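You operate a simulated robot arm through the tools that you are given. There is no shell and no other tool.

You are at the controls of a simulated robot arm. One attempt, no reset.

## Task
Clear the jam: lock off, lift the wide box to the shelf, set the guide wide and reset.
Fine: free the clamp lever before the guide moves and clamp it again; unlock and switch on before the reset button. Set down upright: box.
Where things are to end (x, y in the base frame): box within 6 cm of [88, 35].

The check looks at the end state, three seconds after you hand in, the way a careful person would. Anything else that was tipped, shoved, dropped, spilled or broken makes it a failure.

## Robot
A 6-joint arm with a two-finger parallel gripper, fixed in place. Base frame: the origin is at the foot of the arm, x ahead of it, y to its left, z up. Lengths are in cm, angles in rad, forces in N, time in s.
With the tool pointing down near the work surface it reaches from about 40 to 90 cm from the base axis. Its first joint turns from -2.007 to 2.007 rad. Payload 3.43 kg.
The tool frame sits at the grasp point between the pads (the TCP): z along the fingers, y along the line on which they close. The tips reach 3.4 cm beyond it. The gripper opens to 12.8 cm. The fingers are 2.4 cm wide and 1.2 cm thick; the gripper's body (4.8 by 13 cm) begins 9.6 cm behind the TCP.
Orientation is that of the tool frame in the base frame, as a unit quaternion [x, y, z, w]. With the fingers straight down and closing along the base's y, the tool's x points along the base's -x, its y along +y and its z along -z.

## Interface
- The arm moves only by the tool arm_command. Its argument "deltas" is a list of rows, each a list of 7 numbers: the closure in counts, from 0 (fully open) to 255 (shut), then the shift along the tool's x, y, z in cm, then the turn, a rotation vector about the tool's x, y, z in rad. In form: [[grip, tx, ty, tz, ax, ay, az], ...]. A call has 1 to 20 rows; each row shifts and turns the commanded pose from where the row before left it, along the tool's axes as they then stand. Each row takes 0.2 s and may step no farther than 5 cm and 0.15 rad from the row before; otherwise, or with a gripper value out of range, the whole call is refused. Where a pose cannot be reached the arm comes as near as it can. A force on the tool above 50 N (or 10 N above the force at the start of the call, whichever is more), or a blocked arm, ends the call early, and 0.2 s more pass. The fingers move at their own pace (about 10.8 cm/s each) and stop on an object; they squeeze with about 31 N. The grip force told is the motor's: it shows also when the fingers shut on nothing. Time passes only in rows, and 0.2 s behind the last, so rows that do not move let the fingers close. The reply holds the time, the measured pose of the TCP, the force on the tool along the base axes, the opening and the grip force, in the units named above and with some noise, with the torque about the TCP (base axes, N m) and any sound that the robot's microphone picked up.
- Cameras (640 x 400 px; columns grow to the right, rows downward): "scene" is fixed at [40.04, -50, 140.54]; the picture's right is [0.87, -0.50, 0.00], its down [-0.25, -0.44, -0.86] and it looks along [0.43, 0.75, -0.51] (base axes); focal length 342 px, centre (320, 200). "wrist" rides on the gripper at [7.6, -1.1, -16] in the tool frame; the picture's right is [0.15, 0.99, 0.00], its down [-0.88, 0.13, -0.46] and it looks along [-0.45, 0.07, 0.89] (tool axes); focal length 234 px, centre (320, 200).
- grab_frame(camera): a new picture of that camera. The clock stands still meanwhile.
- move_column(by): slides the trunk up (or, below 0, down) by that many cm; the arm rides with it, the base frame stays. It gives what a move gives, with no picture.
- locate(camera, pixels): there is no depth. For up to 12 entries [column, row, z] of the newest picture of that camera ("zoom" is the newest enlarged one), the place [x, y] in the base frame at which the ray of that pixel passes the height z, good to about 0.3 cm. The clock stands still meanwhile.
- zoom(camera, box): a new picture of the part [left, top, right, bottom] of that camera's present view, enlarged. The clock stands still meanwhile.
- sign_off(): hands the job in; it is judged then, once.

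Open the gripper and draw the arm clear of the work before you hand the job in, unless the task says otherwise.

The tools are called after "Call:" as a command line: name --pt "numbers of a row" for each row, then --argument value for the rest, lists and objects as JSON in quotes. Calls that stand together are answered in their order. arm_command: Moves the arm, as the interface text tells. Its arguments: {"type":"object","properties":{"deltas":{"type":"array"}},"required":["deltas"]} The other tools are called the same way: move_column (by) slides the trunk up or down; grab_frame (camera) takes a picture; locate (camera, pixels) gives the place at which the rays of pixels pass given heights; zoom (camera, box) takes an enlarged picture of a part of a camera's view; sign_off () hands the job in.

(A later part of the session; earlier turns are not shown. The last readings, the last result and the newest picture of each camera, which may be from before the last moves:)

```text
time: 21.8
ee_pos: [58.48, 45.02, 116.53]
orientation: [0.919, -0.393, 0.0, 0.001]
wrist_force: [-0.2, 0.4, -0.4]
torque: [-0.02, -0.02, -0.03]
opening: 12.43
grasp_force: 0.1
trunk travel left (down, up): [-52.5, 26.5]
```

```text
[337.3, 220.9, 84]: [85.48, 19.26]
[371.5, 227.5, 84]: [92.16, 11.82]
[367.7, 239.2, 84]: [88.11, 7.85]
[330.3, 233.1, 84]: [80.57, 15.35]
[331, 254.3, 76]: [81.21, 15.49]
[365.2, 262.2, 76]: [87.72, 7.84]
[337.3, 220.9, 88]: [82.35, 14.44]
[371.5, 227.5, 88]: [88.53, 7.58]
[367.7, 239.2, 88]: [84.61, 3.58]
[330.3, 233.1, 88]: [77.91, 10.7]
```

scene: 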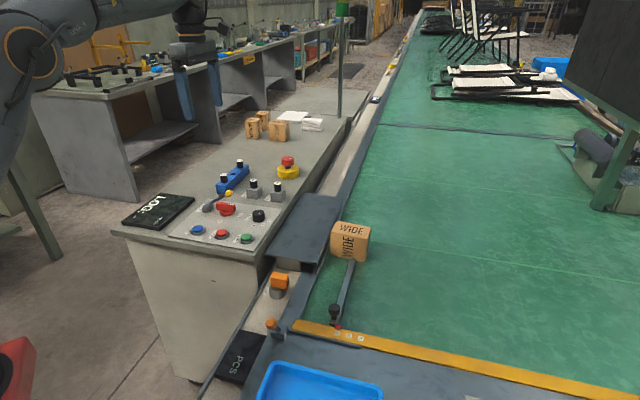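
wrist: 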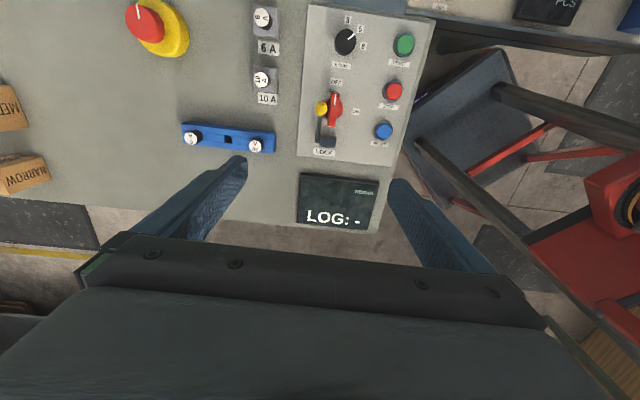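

Box footprint looks ≈10.4 (u1) × 6 (u2) × ~8 tall near (84.5,13). I move over to about (76,24) at height 116 to see the box, the plate and the guide from the wrist.

Call:
arm_command --pt "0 4.55 0.32 0 0 0 0" --pt "0 4.55 0.32 0 0 0 0" --pt "0 4.55 0.32 0 0 0 0" --pt "0 4.55 0.32 0 0 0 0" --pt "0 4.55 0.32 0 0 0 0" --pt "0 4.55 0.32 0 0 0 0" --pt "0 0 0 0 0 0 0"

Call:
grab_frame --camera "wrist"

Call:
grab_frame --camera "scene"

```text
time: 23.4
ee_pos: [76.08, 23.72, 116.58]
orientation: [0.919, -0.394, 0.0, -0.001]
wrist_force: [0.5, 0.8, -0.5]
torque: [0.04, 0.01, 0.04]
opening: 12.79
grasp_force: 0.1
trunk travel left (down, up): [-52.5, 26.5]
```

```text
taken
```

wrist: 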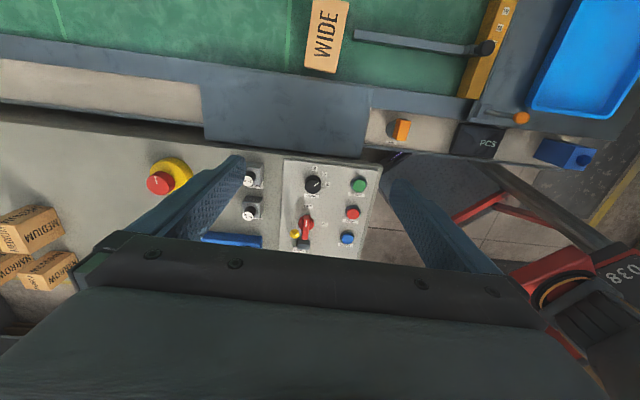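

```text
taken
```

scene: 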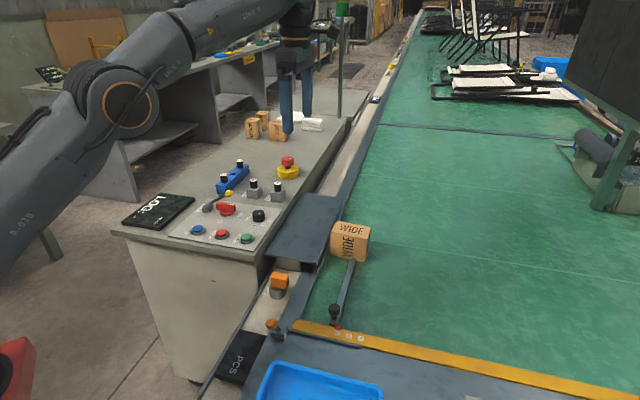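

The box top is at wrist (327,35) with the guide bar end just short of it. I move 9 cm further along u1 to see it better.

Call:
arm_command --pt "0 4.5 0.5 0 0 0 0" --pt "0 4.5 0.5 0 0 0 0" --pt "0 0 0 0 0 0 0"

Call:
grab_frame --camera "wrist"

Call:
zoom --camera "wrist" --box '[190, 20, 540, 190]'

```text
time: 24.2
ee_pos: [80.01, 16.23, 115.69]
orientation: [0.919, -0.393, -0.001, -0.001]
wrist_force: [1.2, 0.8, -1.2]
torque: [0.04, 0.0, -0.03]
opening: 12.79
grasp_force: 0.0
out of reach, approached as far as the arm can: row 1, 2
trunk travel left (down, up): [-52.5, 26.5]
```

```text
taken
```

wrist: 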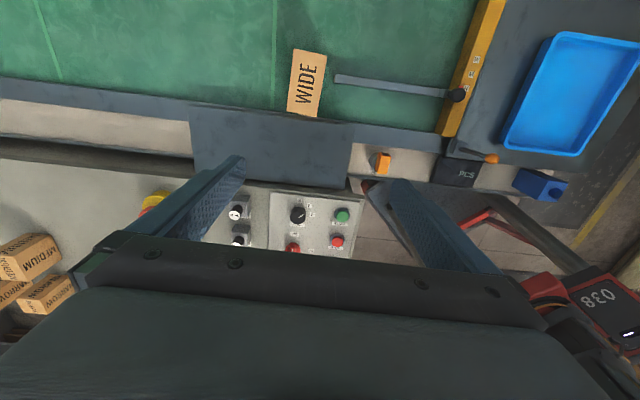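

```text
1.83 times, centred on (365, 105) of wrist
```

zoom: 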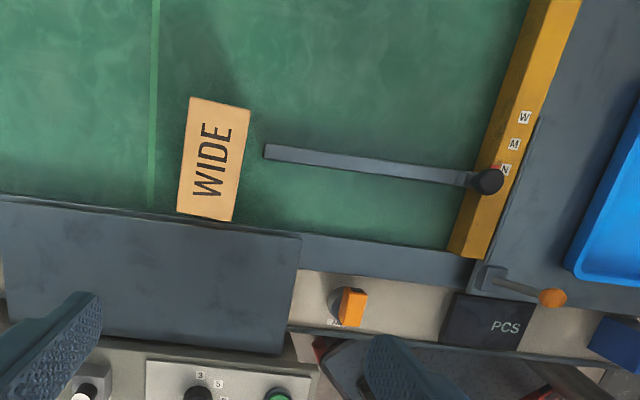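

I triangulate the box top corners, plate corners and guide end between the two views.

Call:
locate --camera "wrist" --pixels '[[318.6, 116.5, 80], [318.6, 116.5, 86], [326.7, 55.3, 80], [326.7, 55.3, 86], [294, 48.7, 86], [286.9, 111, 86], [354.6, 125.8, 76], [354.6, 125.8, 84], [347.5, 189.7, 76], [347.5, 189.7, 84], [335.5, 78.8, 76], [335.5, 78.8, 84]]'

Call:
locate --camera "scene" --pixels '[[330.3, 233.1, 80], [330.3, 233.1, 86], [367.7, 239.2, 80], [367.7, 239.2, 86], [371.5, 227.5, 86], [337.3, 220.9, 86], [317, 264.6, 76], [317, 264.6, 84], [264.6, 254.3, 76], [264.6, 254.3, 84], [352.4, 258.3, 76], [352.4, 258.3, 84]]'

```text
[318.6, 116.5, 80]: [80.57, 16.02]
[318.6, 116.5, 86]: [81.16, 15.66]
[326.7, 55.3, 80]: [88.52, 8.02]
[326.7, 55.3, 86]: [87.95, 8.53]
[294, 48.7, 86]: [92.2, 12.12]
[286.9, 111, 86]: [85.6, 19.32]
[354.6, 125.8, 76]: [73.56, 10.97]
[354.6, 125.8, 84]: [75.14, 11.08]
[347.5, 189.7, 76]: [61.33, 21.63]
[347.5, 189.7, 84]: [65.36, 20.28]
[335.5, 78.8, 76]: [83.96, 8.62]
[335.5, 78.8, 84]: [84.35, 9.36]
```

```text
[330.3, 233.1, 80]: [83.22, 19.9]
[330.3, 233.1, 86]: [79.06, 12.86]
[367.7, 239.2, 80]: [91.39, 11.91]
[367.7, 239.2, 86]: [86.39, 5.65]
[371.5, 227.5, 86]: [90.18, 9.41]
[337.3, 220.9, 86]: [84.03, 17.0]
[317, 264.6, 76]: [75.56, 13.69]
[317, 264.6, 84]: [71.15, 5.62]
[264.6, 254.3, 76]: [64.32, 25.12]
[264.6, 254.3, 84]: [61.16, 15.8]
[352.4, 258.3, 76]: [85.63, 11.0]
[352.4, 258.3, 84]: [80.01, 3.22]
```

Box top z≈83.45, centre ≈(86.8,13.95), 10.5×5.8×7.8, belt ≈75.6; guide bar top ≈78.2; plate top ≈79. I check the plate's far end so that (88,35) is really on it.

Call:
locate --camera "scene" --pixels '[[302.2, 193, 79], [343.4, 198, 79], [318, 209, 79], [264.6, 254.3, 79], [317, 264.6, 79]]'

Call:
locate --camera "wrist" --pixels '[[190, 107, 79], [194, 152, 79], [330, 100, 75.6]]'

Call:
zoom --camera "scene" --box '[255, 175, 375, 275]'

```text
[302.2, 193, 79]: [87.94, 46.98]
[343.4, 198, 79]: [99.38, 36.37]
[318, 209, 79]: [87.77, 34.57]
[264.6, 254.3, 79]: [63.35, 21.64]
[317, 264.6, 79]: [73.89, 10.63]
```

```text
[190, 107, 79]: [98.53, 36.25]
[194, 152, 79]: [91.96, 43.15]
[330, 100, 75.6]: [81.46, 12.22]
```

```text
4.00 times, centred on (315, 225) of scene
```

zoom: 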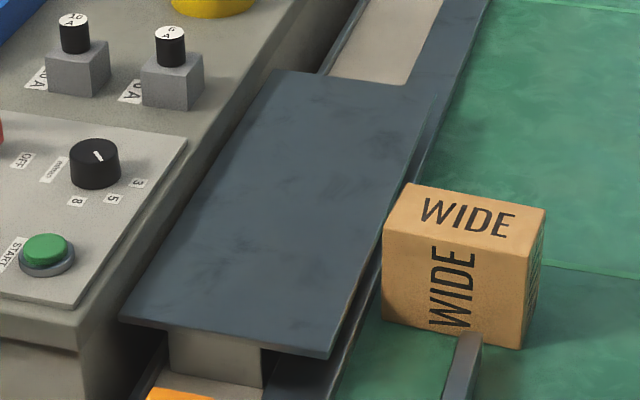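

The plate spans (63,22)–(74,11) to (88,47)–(99,36), so (88,35) lies on it. To gain reach at carrying height I raise the trunk by 15 cm.

Call:
move_column --by 15

```text
time: 25.9
ee_pos: [75.71, 16.24, 130.48]
orientation: [0.919, -0.394, 0.0, 0.0]
wrist_force: [0.3, 0.2, 0.2]
torque: [0.0, 0.02, 0.04]
opening: 12.82
grasp_force: 0.0
trunk travel left (down, up): [-67.5, 11.5]
```

The trunk rose and the hand is at z 130. I descend straight to about 102 and see where the commanded pose lands.

Call:
arm_command --pt "88 0 0 5 0 0 0" --pt "88 0 0 5 0 0 0" --pt "88 0 0 5 0 0 0" --pt "88 0 0 5 0 0 0" --pt "88 0 0 5 0 0 0" --pt "88 0 0 3 0 0 0" --pt "88 0 0 0 0 0 0"

```text
time: 27.6
ee_pos: [75.68, 16.25, 102.46]
orientation: [0.92, -0.393, 0.0, 0.0]
wrist_force: [0.3, -1.4, 0.4]
torque: [-0.01, 0.0, -0.02]
opening: 8.37
grasp_force: 0.1
trunk travel left (down, up): [-67.5, 11.5]
```

I now move over the box centre (86.8,13.95), keeping z≈102.

Call:
arm_command --pt "88 3.11 -2.15 0 0 0 0" --pt "88 3.11 -2.15 0 0 0 0" --pt "88 3.11 -2.15 0 0 0 0" --pt "88 0 0 0 0 0 0"

Call:
grab_frame --camera "wrist"

Call:
grab_frame --camera "scene"

```text
time: 28.6
ee_pos: [85.19, 13.74, 102.29]
orientation: [0.919, -0.394, 0.001, 0.0]
wrist_force: [-0.3, -0.5, -0.7]
torque: [0.0, 0.01, 0.0]
opening: 8.34
grasp_force: 0.1
out of reach, approached as far as the arm can: row 3
trunk travel left (down, up): [-67.5, 11.5]
```

```text
taken
```

wrist: 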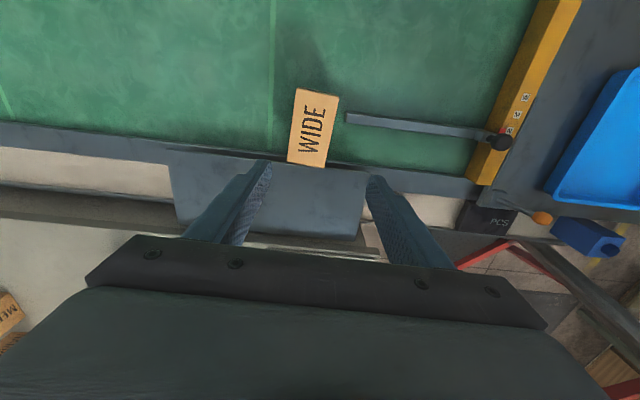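

```text
taken
```

scene: 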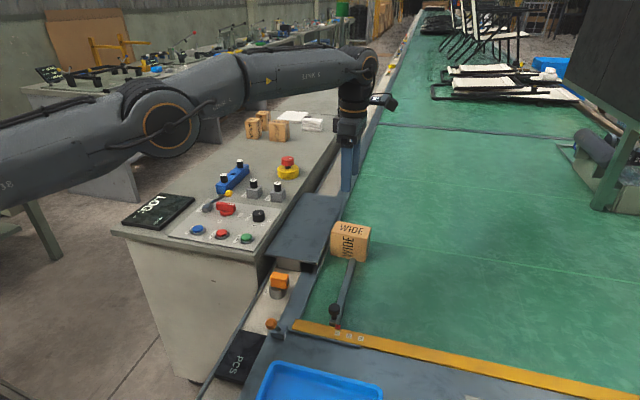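

Reach stopped at radius 86.3 at this height; I descend to 90 where reach should grow and then try to close the remaining 1.6 cm.

Call:
arm_command --pt "88 0 0 4 0 0 0" --pt "88 0 0 4 0 0 0" --pt "88 0 0 3 0 0 0" --pt "88 0.97 -1.3 0 0 0 0" --pt "88 0 0 0 0 0 0"

Call:
grab_frame --camera "wrist"

```text
time: 29.8
ee_pos: [86.06, 13.8, 91.29]
orientation: [0.919, -0.394, 0.0, 0.0]
wrist_force: [0.5, 0.1, -0.4]
torque: [-0.01, -0.02, 0.03]
opening: 8.38
grasp_force: 0.1
out of reach, approached as far as the arm can: row 4
trunk travel left (down, up): [-67.5, 11.5]
```

```text
taken
```

wrist: 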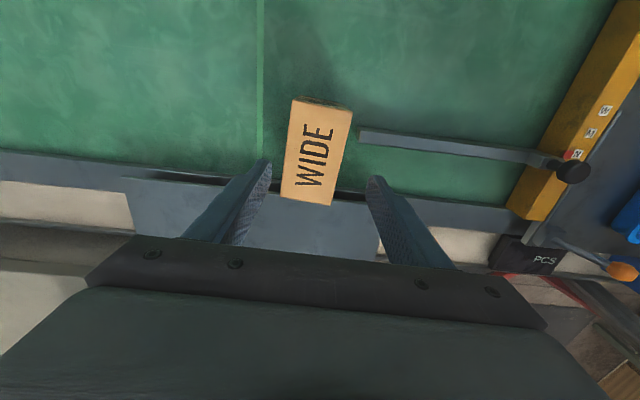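

With the tool vertical the reach ends near radius 87.3, so the shelf (r≈94.7) needs a tool tilted outward about its closing axis, which keeps the box upright. I rise and retreat, then turn the hand by 180° so that it has a natural posture for that.

Call:
arm_command --pt "88 0 0 -4 0 0 0" --pt "88 -3 0 -4 0 0 0" --pt "88 -4 0 -2 0 0 0" --pt "88 0 0 0 0 0 0.1496" --pt "88 0 0 0 0 0 0.1496" --pt "88 0 0 0 0 0 0.1496" --pt "88 0 0 0 0 0 0.1496" --pt "88 0 0 0 0 0 0.1496" --pt "88 0 0 0 0 0 0.1496" --pt "88 0 0 0 0 0 0.1496" --pt "88 0 0 0 0 0 0.1496" --pt "88 0 0 0 0 0 0.1496" --pt "88 0 0 0 0 0 0.1496" --pt "88 0 0 0 0 0 0.1496"

Call:
arm_command --pt "88 0 0 0 0 0 0.1496" --pt "88 0 0 0 0 0 0.1496" --pt "88 0 0 0 0 0 0.1496" --pt "88 0 0 0 0 0 0.1496" --pt "88 0 0 0 0 0 0.1496" --pt "88 0 0 0 0 0 0.1496" --pt "88 0 0 0 0 0 0.1496" --pt "88 0 0 0 0 0 0.1496" --pt "88 0 0 0 0 0 0.1496" --pt "88 0 0 0 0 0 0.1496" --pt "88 0 0 0 0 0 0"

Call:
grab_frame --camera "wrist"

```text
time: 32.8
ee_pos: [81.42, 18.91, 101.3]
orientation: [-0.336, 0.942, 0.0, 0.0]
wrist_force: [0.4, -0.2, -0.7]
torque: [0.04, -0.05, -0.01]
opening: 8.38
grasp_force: 0.1
trunk travel left (down, up): [-67.5, 11.5]
```

```text
time: 35.1
ee_pos: [81.38, 18.8, 101.25]
orientation: [0.394, 0.919, 0.001, 0.001]
wrist_force: [-0.4, 0.4, 0.0]
torque: [-0.01, 0.01, -0.02]
opening: 8.4
grasp_force: 0.0
trunk travel left (down, up): [-67.5, 11.5]
```

```text
taken
```

wrist: 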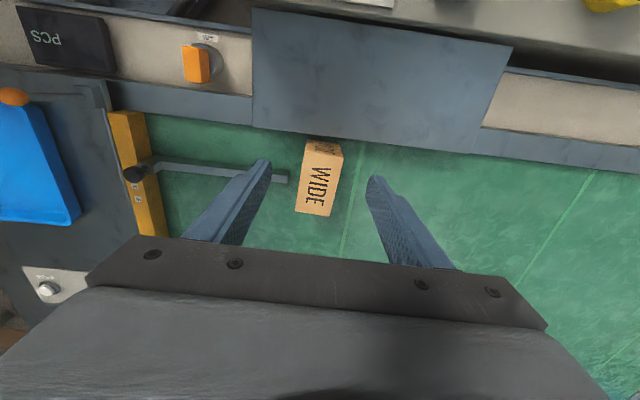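

Orientation is now −46.4° yaw with the box in view at (319,180). I zoom to measure its top face accurately.

Call:
zoom --camera "wrist" --box '[256, 120, 384, 230]'

```text
3.64 times, centred on (320, 175) of wrist
```

zoom: 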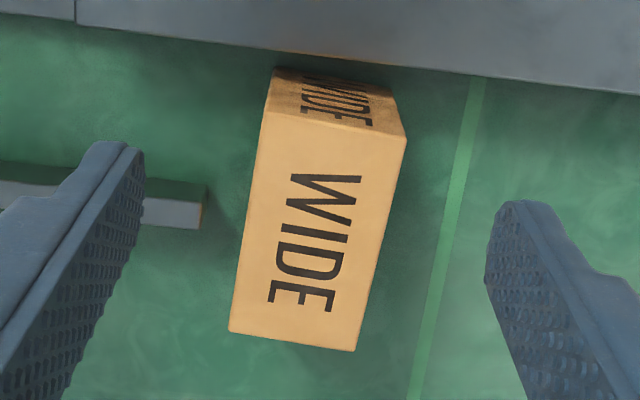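

Top-face corners in the zoom: (264,111), (407,139), (355,352), (229,332); bottom of the near face: (275,66), (393,92). I locate them.

Call:
locate --camera "zoom" --pixels '[[264, 111, 83.45], [407, 139, 83.45], [355, 352, 83.45], [229, 332, 83.45], [275, 66, 75.6], [393, 92, 75.6], [205, 205, 78.2], [207, 185, 75.6]]'

```text
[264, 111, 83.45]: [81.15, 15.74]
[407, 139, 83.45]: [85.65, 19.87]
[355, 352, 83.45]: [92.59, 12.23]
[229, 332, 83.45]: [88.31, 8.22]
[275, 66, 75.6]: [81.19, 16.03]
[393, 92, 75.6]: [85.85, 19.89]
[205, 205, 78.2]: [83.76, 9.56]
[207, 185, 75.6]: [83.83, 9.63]
```

Box centre (86.9,14.0), consistent with before. I tilt the tool outward by 0.24 rad about its closing axis and move to just above the box.

Call:
arm_command --pt "88 0 0 0 0 -0.12 0" --pt "88 0 0 0 0 -0.12 0" --pt "88 -1.7 0.227 3.25 0 0 0" --pt "88 -1.7 0.227 3.25 0 0 0" --pt "88 -1.7 0.227 3.25 0 0 0" --pt "88 0 0 0 0 0 0"

Call:
grab_frame --camera "wrist"

Call:
zoom --camera "scene" --box '[270, 150, 430, 270]'

```text
time: 36.5
ee_pos: [87.01, 13.97, 92.99]
orientation: [0.391, 0.913, -0.047, 0.11]
wrist_force: [0.2, -0.5, -0.6]
torque: [0.0, 0.02, 0.0]
opening: 8.39
grasp_force: 0.0
trunk travel left (down, up): [-67.5, 11.5]
```

```text
taken
```

wrist: 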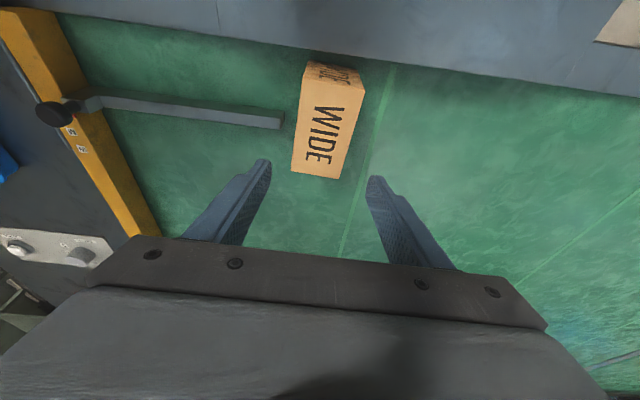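

```text
3.33 times, centred on (350, 210) of scene
```

zoom: 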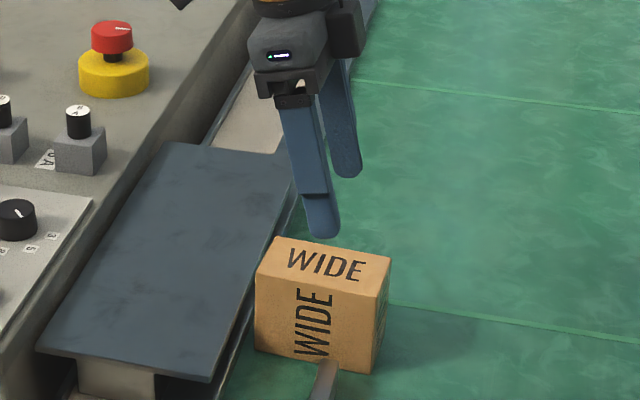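

Now the tool reaches (87.0,14.0). I descend vertically to z≈82.2 with the fingers straddling the box.

Call:
arm_command --pt "95 0.857 0 3.496 0 0 0" --pt "95 0.857 0 3.496 0 0 0" --pt "95 0.857 0 3.496 0 0 0" --pt "95 0 0 0 0 0 0"

Call:
grab_frame --camera "wrist"

Call:
zoom --camera "scene" --box '[290, 180, 418, 270]'

```text
time: 37.5
ee_pos: [87.01, 13.9, 82.45]
orientation: [0.391, 0.913, -0.047, 0.111]
wrist_force: [0.4, -0.5, 0.1]
torque: [0.02, -0.02, -0.02]
opening: 8.05
grasp_force: 0.1
trunk travel left (down, up): [-67.5, 11.5]
```

```text
taken
```

wrist: 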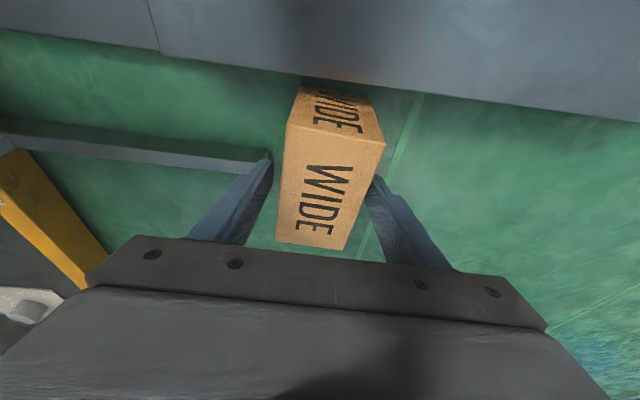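

```text
4.44 times, centred on (354, 225) of scene
```

zoom: 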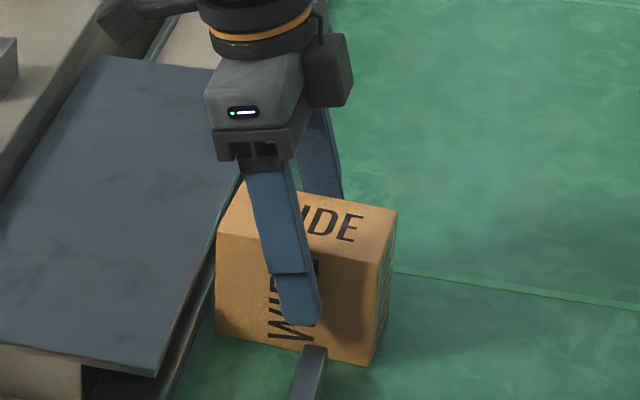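

The fingers straddle the box, tip just above the guide end. I close the grip.

Call:
arm_command --pt "255 0 0 0 0 0 0" --pt "255 0 0 0 0 0 0" --pt "255 0 0 0 0 0 0"

Call:
zoom --camera "scene" --box '[290, 180, 418, 270]'

```text
time: 38.4
ee_pos: [87.0, 13.84, 82.3]
orientation: [0.39, 0.913, -0.047, 0.11]
wrist_force: [-0.2, 0.6, 1.5]
torque: [0.09, 0.09, -0.06]
opening: 6.04
grasp_force: 30.6
trunk travel left (down, up): [-67.5, 11.5]
```

```text
4.44 times, centred on (354, 225) of scene
```

zoom: 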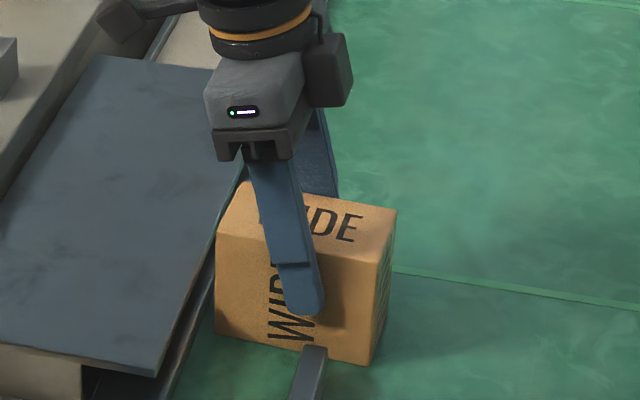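

Gripped at 6.04 cm with 31 N. I lift vertically 8 cm in steps.

Call:
arm_command --pt "255 -0.238 0 -0.971 0 0 0" --pt "255 -0.357 0 -1.456 0 0 0" --pt "255 -0.476 0 -1.942 0 0 0" --pt "255 -0.476 0 -1.942 0 0 0" --pt "255 -0.357 0 -1.456 0 0 0" --pt "255 0 0 0 0 0 0"

Call:
zoom --camera "scene" --box '[270, 150, 430, 270]'

```text
time: 39.8
ee_pos: [86.91, 14.07, 90.39]
orientation: [0.391, 0.913, -0.047, 0.11]
wrist_force: [0.8, -0.3, -1.9]
torque: [0.0, -0.03, 0.01]
opening: 6.01
grasp_force: 31.1
trunk travel left (down, up): [-67.5, 11.5]
```

```text
3.33 times, centred on (350, 210) of scene
```

zoom: 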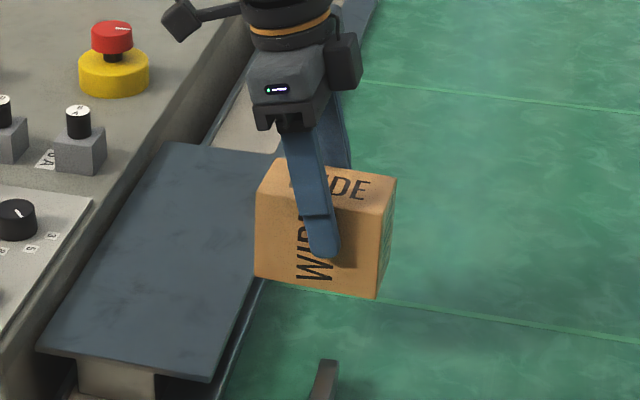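

Box is up and upright, bottom at ≈83.7 (plate at 79). I carry it over the plate at (79,24) and then turn it 90° about the vertical so the tilt points along the plate.

Call:
arm_command --pt "255 4.08 0.37 -1.0 0 0 0" --pt "255 4.08 0.37 -1.0 0 0 0" --pt "255 4.08 0.37 -1.0 0 0 0" --pt "255 0 0 0 -0.034 0 -0.1387" --pt "255 0 0 0 -0.034 0 -0.1387" --pt "255 0 0 0 -0.034 0 -0.1387" --pt "255 0 0 0 -0.034 0 -0.1387" --pt "255 0 0 0 -0.034 0 -0.1387"

Call:
zoom --camera "scene" --box '[230, 130, 430, 270]'

```text
time: 41.5
ee_pos: [78.97, 23.81, 90.34]
orientation: [0.045, 0.992, -0.005, 0.12]
wrist_force: [-0.8, -0.1, -1.8]
torque: [0.03, 0.02, -0.01]
opening: 6.02
grasp_force: 31.1
trunk travel left (down, up): [-67.5, 11.5]
```

```text
2.86 times, centred on (330, 200) of scene
```

zoom: 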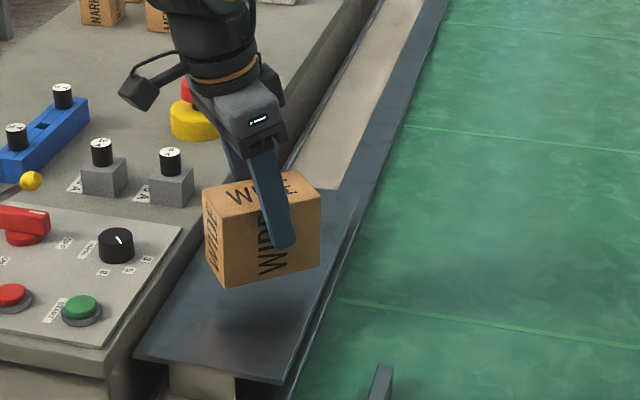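

Turned half-way, box still upright. I finish the turn.

Call:
arm_command --pt "255 0 0 0 -0.0339 0 -0.1382" --pt "255 0 0 0 -0.0339 0 -0.1382" --pt "255 0 0 0 -0.0339 0 -0.1382" --pt "255 0 0 0 -0.0339 0 -0.1382" --pt "255 0 0 0 -0.0339 0 -0.1382" --pt "255 0 0 0 -0.0339 0 -0.1382" --pt "255 0 0 0 0 0 0"

Call:
zoom --camera "scene" --box '[230, 130, 430, 270]'

```text
time: 43.1
ee_pos: [79.0, 23.91, 90.23]
orientation: [-0.369, 0.922, 0.045, 0.111]
wrist_force: [0.5, 0.1, -2.0]
torque: [-0.02, -0.05, 0.02]
opening: 6.0
grasp_force: 31.1
trunk travel left (down, up): [-67.5, 11.5]
```

```text
2.86 times, centred on (330, 200) of scene
```

zoom: 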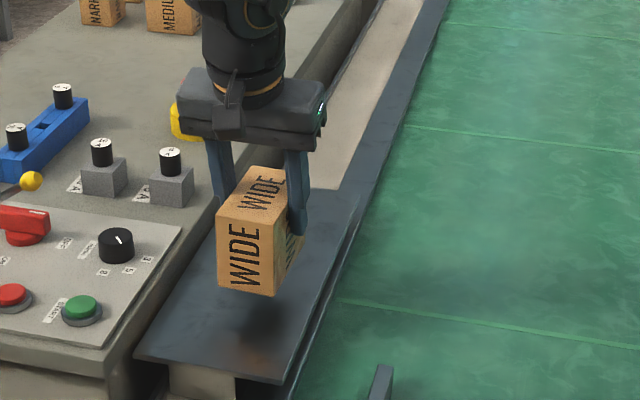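

I carry the box along the plate to about (86.8,33.8).

Call:
arm_command --pt "255 -4.04 0.59 0.99 0 0 0" --pt "255 -4.04 0.59 0.99 0 0 0" --pt "255 -4.04 0.59 0.99 0 0 0" --pt "255 0 0 0 0 0 0"

Call:
zoom --camera "scene" --box '[230, 130, 430, 270]'

```text
time: 44.1
ee_pos: [86.3, 33.57, 90.1]
orientation: [-0.368, 0.922, 0.045, 0.111]
wrist_force: [-0.4, -0.1, -2.2]
torque: [-0.02, 0.01, 0.05]
opening: 5.99
grasp_force: 31.3
out of reach, approached as far as the arm can: row 3
trunk travel left (down, up): [-67.5, 11.5]
```

```text
2.86 times, centred on (330, 200) of scene
```

zoom: 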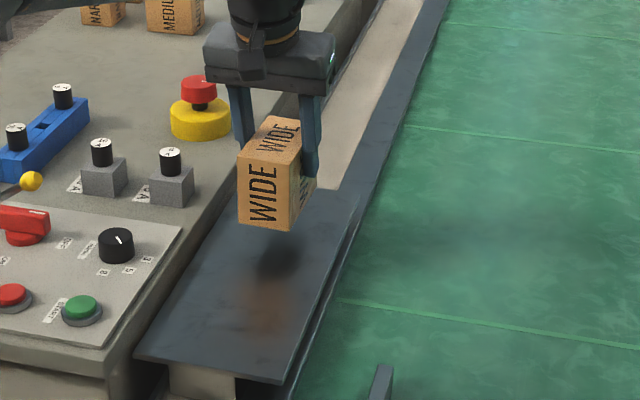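

At (86.3,33.6), only 2.2 cm from target. I lower vertically, slowing near expected contact at TCP z≈85.7.

Call:
arm_command --pt "255 0.476 0 1.942 0 0 0" --pt "255 0.285 0 1.165 0 0 0" --pt "255 0.095 0 0.388 0 0 0" --pt "255 0.071 0 0.291 0 0 0" --pt "255 0 0 0 0 0 0"

Call:
zoom --camera "scene" --box '[270, 150, 380, 240]'

```text
time: 45.4
ee_pos: [86.26, 33.45, 86.38]
orientation: [-0.368, 0.922, 0.045, 0.113]
wrist_force: [-0.7, 0.0, 2.5]
torque: [-0.08, 0.04, -0.08]
opening: 6.0
grasp_force: 30.9
trunk travel left (down, up): [-67.5, 11.5]
```

```text
4.44 times, centred on (325, 195) of scene
```

zoom: 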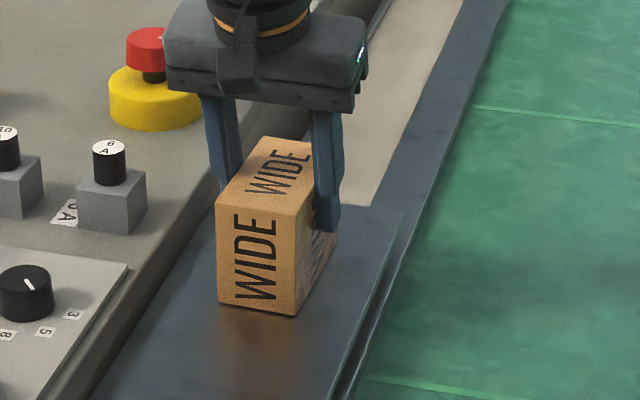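

Force turned from −2 to +2.5 N: the box is touching the plate. I lower 0.2 cm more to confirm.

Call:
arm_command --pt "255 0.024 0 0.097 0 0 0" --pt "255 0.024 0 0.097 0 0 0" --pt "255 0 0 0 0 0 0"

```text
time: 46.1
ee_pos: [86.36, 33.6, 86.34]
orientation: [-0.369, 0.922, 0.044, 0.112]
wrist_force: [-3.1, -1.4, 14.1]
torque: [-0.56, 0.12, -0.31]
opening: 5.97
grasp_force: 30.9
trunk travel left (down, up): [-67.5, 11.5]
```

Firm contact (14 N). I relieve it slightly and open the fingers to 8 cm, then check.

Call:
arm_command --pt "255 -0.03 0 -0.12 0 0 0" --pt "125 0 0 0 0 0 0" --pt "95 0 0 0 0 0 0" --pt "95 0 0 0 0 0 0"

Call:
zoom --camera "scene" --box '[270, 150, 380, 240]'

Call:
grab_frame --camera "wrist"

```text
time: 47.1
ee_pos: [86.29, 33.51, 86.29]
orientation: [-0.368, 0.922, 0.044, 0.111]
wrist_force: [-0.5, 0.3, 0.1]
torque: [-0.02, 0.01, 0.01]
opening: 8.04
grasp_force: 0.0
trunk travel left (down, up): [-67.5, 11.5]
```

```text
4.44 times, centred on (325, 195) of scene
```

zoom: 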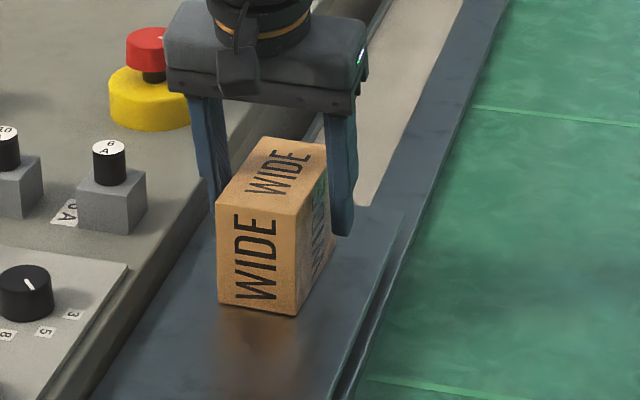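

```text
taken
```

wrist: 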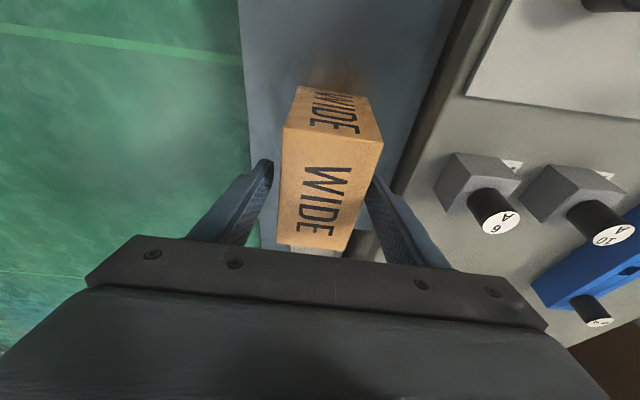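

Box stands upright on the shelf, fingers clear of it. I withdraw along the tool axis, then straighten the tool.

Call:
arm_command --pt "95 0 0 -2 0 0 0" --pt "95 0 0 -4 0 0 0" --pt "95 0 0 -4 0 0 0" --pt "95 0 0 -4 0 0 0" --pt "95 0 0 0 0 0.12 0" --pt "95 0 0 0 0 0.12 0" --pt "95 0 0 0 0 0 0"

Call:
grab_frame --camera "scene"

Call:
zoom --camera "scene" --box '[250, 150, 370, 260]'

```text
time: 48.8
ee_pos: [81.31, 30.24, 99.63]
orientation: [-0.37, 0.929, 0.0, -0.001]
wrist_force: [0.3, 0.1, 0.6]
torque: [0.04, 0.0, 0.01]
opening: 8.04
grasp_force: 0.0
out of reach, approached as far as the arm can: row 6
trunk travel left (down, up): [-67.5, 11.5]
```

```text
taken
```

scene: 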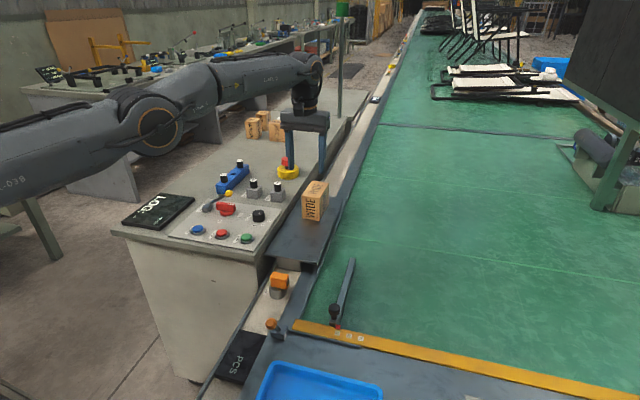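

```text
3.64 times, centred on (310, 205) of scene
```

zoom: 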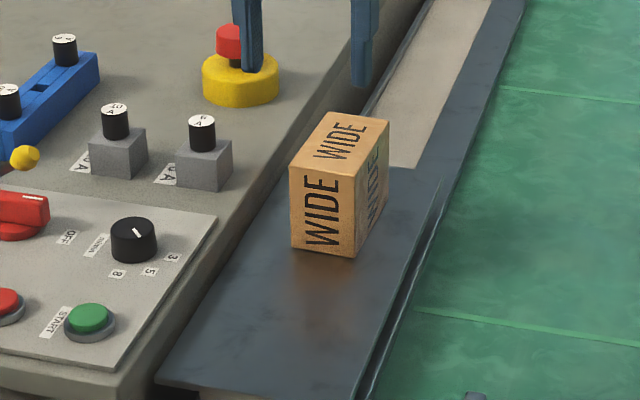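

The box is upright at about (86.3,33.5). Next is the orange clamp lever: I travel with closed fingers to about (52,−9) at z≈110 to inspect it.

Call:
arm_command --pt "95 4.39 -0.736 -0.945 0 0 0" --pt "255 4.39 -0.736 -0.945 0 0 0" --pt "255 4.39 -0.736 -0.945 0 0 0" --pt "255 4.39 -0.736 -0.945 0 0 0" --pt "255 4.39 -0.736 -0.945 0 0 0" --pt "255 4.39 -0.736 -0.945 0 0 0" --pt "255 4.39 -0.736 -0.945 0 0 0" --pt "255 4.39 -0.736 -0.945 0 0 0" --pt "255 4.39 -0.736 -0.945 0 0 0" --pt "255 4.39 -0.736 -0.945 0 0 0" --pt "255 4.39 -0.736 -0.945 0 0 0" --pt "255 0 0 0 0 0 0"

Call:
grab_frame --camera "wrist"

Call:
grab_frame --camera "scene"

```text
time: 51.4
ee_pos: [51.97, -8.93, 109.91]
orientation: [-0.371, 0.929, -0.001, 0.0]
wrist_force: [-0.5, 0.3, 0.6]
torque: [-0.03, 0.03, 0.03]
opening: 0.0
grasp_force: 31.3
trunk travel left (down, up): [-67.5, 11.5]
```

```text
taken
```

wrist: 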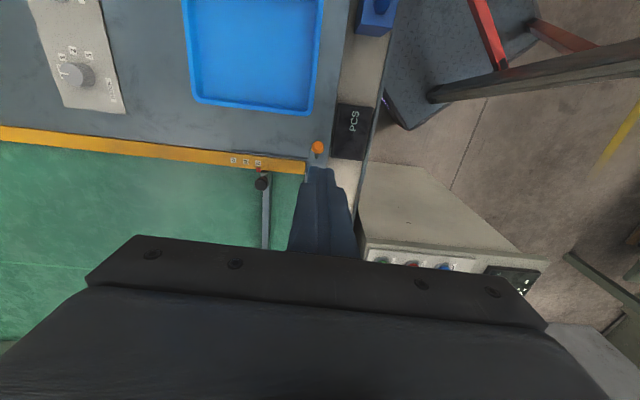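

```text
taken
```

scene: 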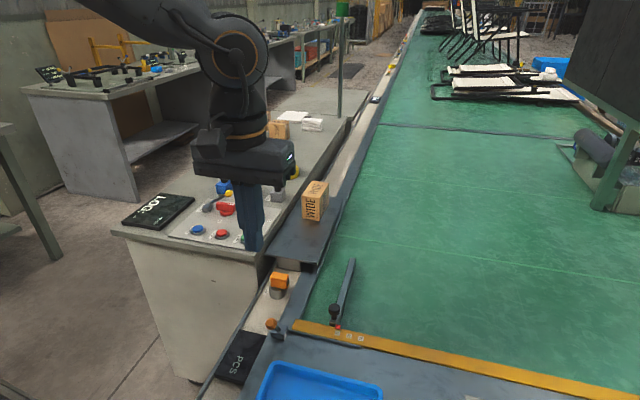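

The orange ball is at wrist (317,147) and the blue tray's edge at row ~112. I locate them.

Call:
zoom --camera "wrist" --box '[240, 70, 400, 190]'

Call:
locate --camera "wrist" --pixels '[[317, 147, 86.4], [308, 115, 80], [308, 115, 84], [262, 184, 83.4]]'

Call:
zoom --camera "scene" --box '[210, 280, 390, 400]'

```text
3.33 times, centred on (320, 130) of wrist
```

zoom: 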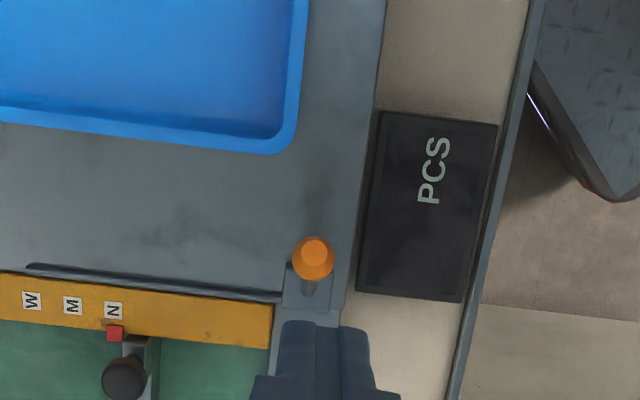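

```text
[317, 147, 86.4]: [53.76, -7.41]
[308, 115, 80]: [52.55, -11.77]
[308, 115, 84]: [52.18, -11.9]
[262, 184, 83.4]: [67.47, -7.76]
```

```text
3.33 times, centred on (300, 340) of scene
```

zoom: 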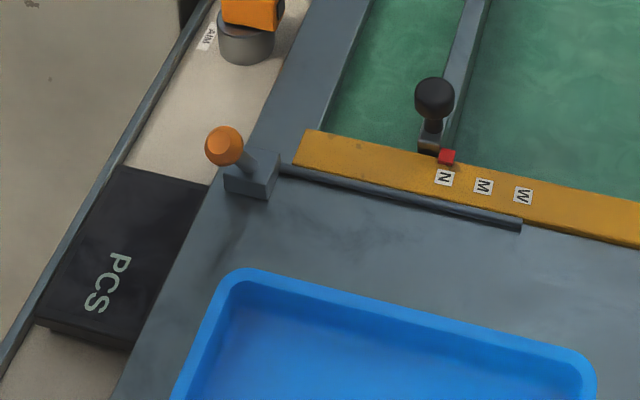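

Ball at ≈(53.8,−7.2), straight ahead (+u2) of the closed fingers. I back off 0.9 cm and descend to TCP z≈87.3 on its −u2 side.

Call:
arm_command --pt "255 0.9 0 4.5 0 0 0" --pt "255 0 0 4.5 0 0 0" --pt "255 0 0 4.5 0 0 0" --pt "255 0 0 4.5 0 0 0" --pt "255 0 0 4.5 0 0 0" --pt "255 0 0 0 0 0 0"

Call:
zoom --camera "scene" --box '[210, 270, 350, 370]'

Call:
zoom --camera "wrist" --box '[200, 70, 440, 230]'

```text
time: 52.8
ee_pos: [51.28, -9.63, 87.44]
orientation: [-0.371, 0.928, 0.0, -0.001]
wrist_force: [-0.7, 0.2, -0.5]
torque: [0.0, -0.01, 0.02]
opening: 0.01
grasp_force: 31.1
trunk travel left (down, up): [-67.5, 11.5]
```

```text
4.00 times, centred on (280, 320) of scene
```

zoom: 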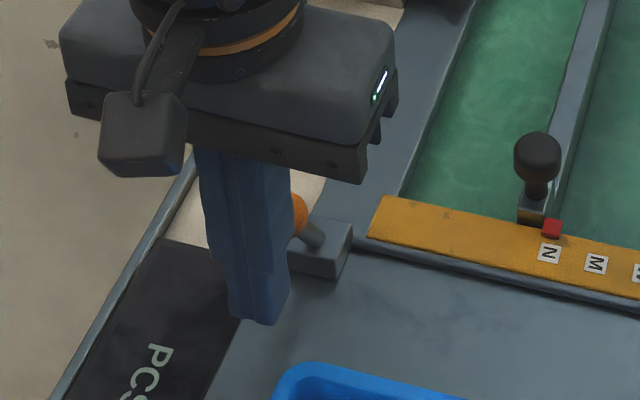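

```text
2.50 times, centred on (320, 150) of wrist
```

zoom: 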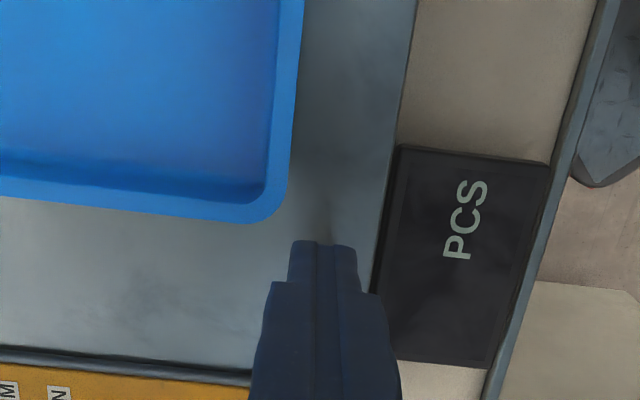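

The fingers are on the −u2 side of the ball without touching anything. I push toward +u2 (negative tool x) in small steps.

Call:
arm_command --pt "255 -1.0 0 0 0 0 0" --pt "255 -0.7 0 0 0 0 0" --pt "255 -0.7 0 0 0 0 0" --pt "255 -0.7 0 0 0 0 0" --pt "255 -0.7 0 0 0 0 0"

Call:
zoom --camera "scene" --box '[210, 270, 350, 370]'

```text
time: 54.0
ee_pos: [54.09, -6.79, 87.38]
orientation: [-0.372, 0.928, 0.0, -0.001]
wrist_force: [0.8, 0.4, -0.4]
torque: [0.03, -0.02, -0.01]
opening: 0.0
grasp_force: 31.3
trunk travel left (down, up): [-67.5, 11.5]
```

```text
4.00 times, centred on (280, 320) of scene
```

zoom: 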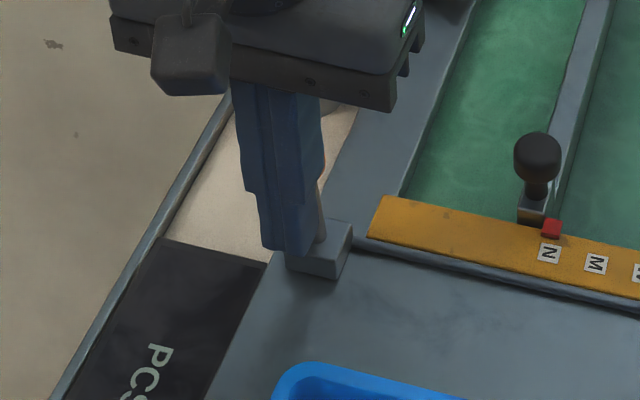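

Lever follows freely, rod about upright. I keep pushing.

Call:
arm_command --pt "255 -0.7 0 0 0 0 0" --pt "255 -0.7 0 0 0 0 0" --pt "255 -0.7 0 0 0 0 0"

Call:
zoom --camera "scene" --box '[210, 270, 350, 370]'

Call:
zoom --camera "wrist" --box '[200, 70, 440, 230]'

```text
time: 54.8
ee_pos: [55.65, -5.43, 87.56]
orientation: [-0.372, 0.928, 0.0, 0.0]
wrist_force: [-0.1, 0.4, -0.2]
torque: [-0.03, 0.0, 0.0]
opening: 0.01
grasp_force: 30.7
trunk travel left (down, up): [-67.5, 11.5]
```

```text
4.00 times, centred on (280, 320) of scene
```

zoom: 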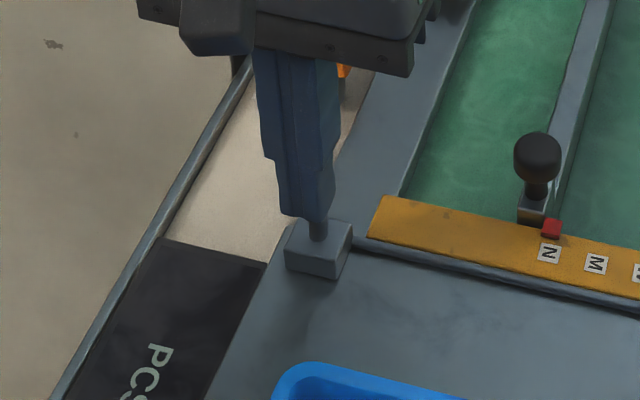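

```text
2.50 times, centred on (320, 150) of wrist
```

zoom: 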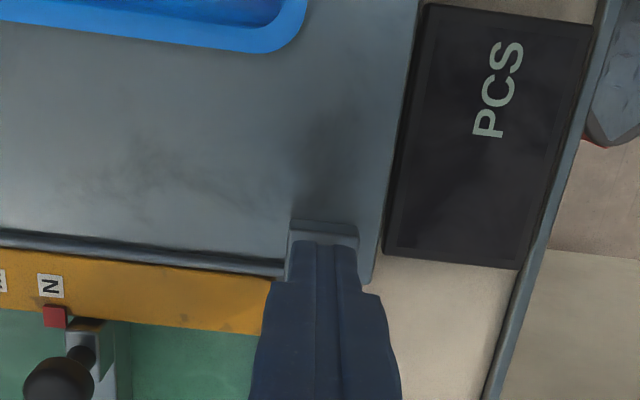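

Ball is being carried past the block. I push further in small steps.

Call:
arm_command --pt "255 -0.6 0 0 0 0 0" --pt "255 -0.6 0 0 0 0 0" --pt "255 -0.6 0 0 0 0 0"

Call:
zoom --camera "scene" --box '[210, 270, 350, 370]'

```text
time: 55.5
ee_pos: [56.79, -4.46, 87.4]
orientation: [-0.371, 0.929, 0.001, -0.001]
wrist_force: [-8.9, -10.0, 3.1]
torque: [-0.44, 0.2, 0.03]
opening: 0.03
grasp_force: 30.9
trunk travel left (down, up): [-67.5, 11.5]
```

```text
4.00 times, centred on (280, 320) of scene
```

zoom: 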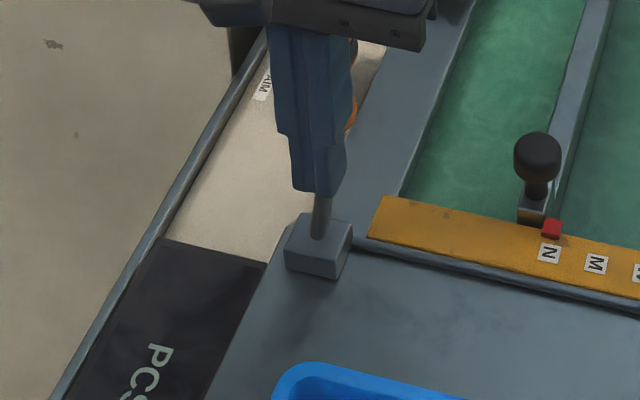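

A 13 N reaction suggests the stop. I press 0.3 cm more to confirm, then back off and look.

Call:
arm_command --pt "255 -0.3 0 0 0 0 0"

Call:
arm_command --pt "255 1.5 0 0 0 0 0" --pt "255 3 0 0 0 0 0" --pt "255 0 0 -5 0 0 0" --pt "255 0 0 -5 0 0 0"

Call:
zoom --camera "scene" --box '[210, 270, 350, 370]'

Call:
grab_frame --camera "wrist"

```text
time: 56.0
ee_pos: [56.84, -4.38, 87.46]
orientation: [-0.37, 0.929, 0.002, -0.003]
wrist_force: [-24.3, -33.3, 8.6]
torque: [-1.03, 0.82, -0.02]
opening: 0.0
grasp_force: 31.6
trunk travel left (down, up): [-67.5, 11.5]
```

```text
time: 57.0
ee_pos: [53.82, -7.11, 97.42]
orientation: [-0.371, 0.929, 0.0, 0.001]
wrist_force: [-0.4, -0.6, 0.8]
torque: [0.0, 0.06, 0.03]
opening: 0.0
grasp_force: 31.5
trunk travel left (down, up): [-67.5, 11.5]
```

```text
4.00 times, centred on (280, 320) of scene
```

zoom: 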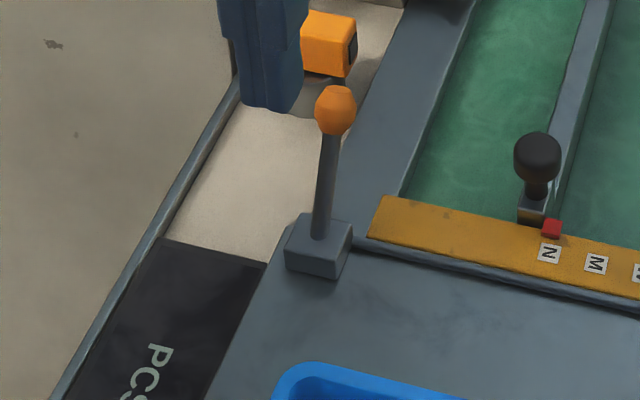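

```text
taken
```

wrist: 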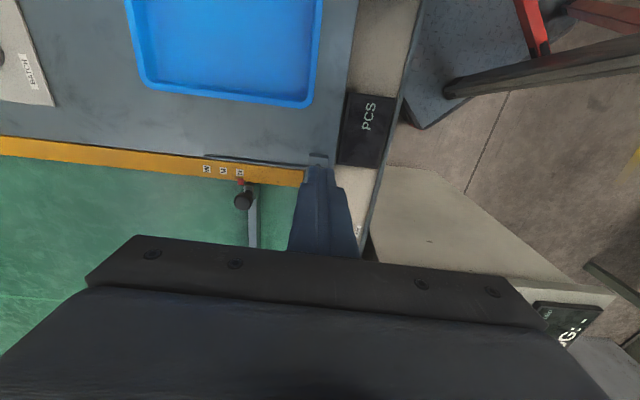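

The clamp lever now rests leaning to +u2 at its stop, i.e. freed. Next the guide knob; I zoom on it and the N/M/W marks for exact positions.

Call:
zoom --camera "wrist" --box '[180, 140, 308, 220]'

```text
5.00 times, centred on (244, 180) of wrist
```

zoom: 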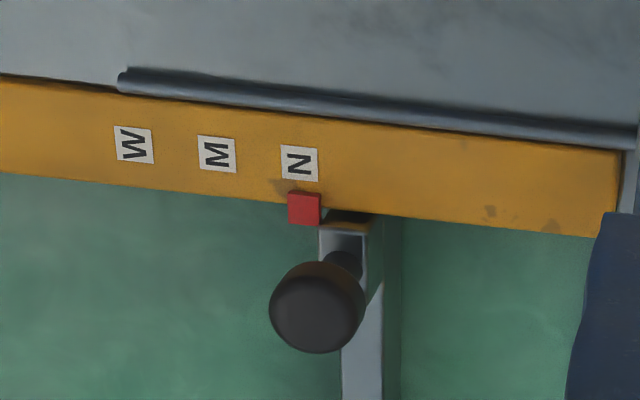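

Call:
locate --camera "zoom" --pixels '[[300, 163, 80.5], [217, 154, 80.5], [134, 145, 80.5], [304, 209, 80.8], [316, 308, 84], [316, 308, 83.4], [343, 270, 81], [347, 234, 79.5], [304, 200, 80.5]]'

```text
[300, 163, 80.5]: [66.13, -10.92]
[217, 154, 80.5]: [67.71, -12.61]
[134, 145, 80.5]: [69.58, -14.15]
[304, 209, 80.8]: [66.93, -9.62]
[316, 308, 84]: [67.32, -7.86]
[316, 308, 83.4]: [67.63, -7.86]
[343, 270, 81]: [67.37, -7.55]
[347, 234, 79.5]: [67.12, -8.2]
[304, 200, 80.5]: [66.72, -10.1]
```

Spacing N→W ≈4.75 cm along +u1; knob centre ≈(67.5,−7.75). I move above the knob with 5 cm opening and descend to z≈88 first.

Call:
arm_command --pt "155 -3.17 -3.3 0 0 0 0" --pt "155 -3.17 -3.3 0 0 0 0" --pt "155 -3.17 -3.3 0 0 0 0" --pt "155 0 0 4.5 0 0 0" --pt "155 0 0 3.5 0 0 0" --pt "155 0 0 0 0 0 0"

Call:
zoom --camera "wrist" --box '[200, 100, 440, 260]'

Call:
zoom --camera "scene" --box '[270, 240, 410, 340]'

```text
time: 58.4
ee_pos: [67.6, -7.86, 89.51]
orientation: [-0.372, 0.928, 0.0, 0.001]
wrist_force: [0.0, 0.0, -0.4]
torque: [0.01, 0.0, 0.0]
opening: 5.0
grasp_force: 0.1
trunk travel left (down, up): [-67.5, 11.5]
```

```text
2.50 times, centred on (320, 180) of wrist
```

zoom: 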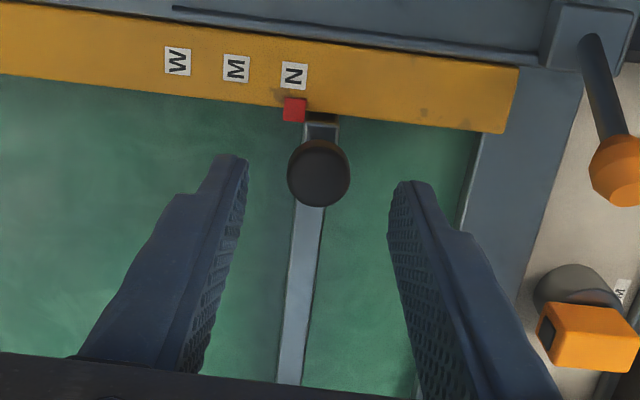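

```text
4.00 times, centred on (340, 290) of scene
```

zoom: 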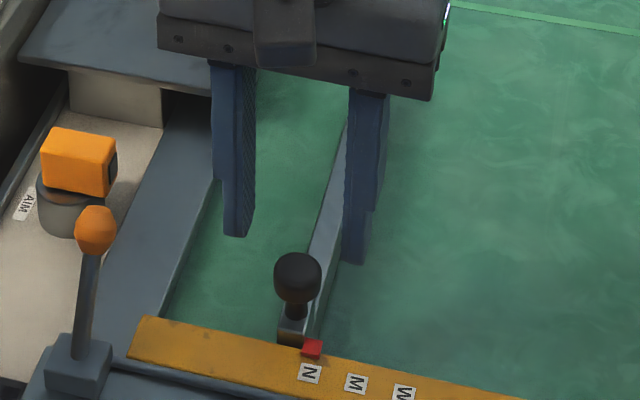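

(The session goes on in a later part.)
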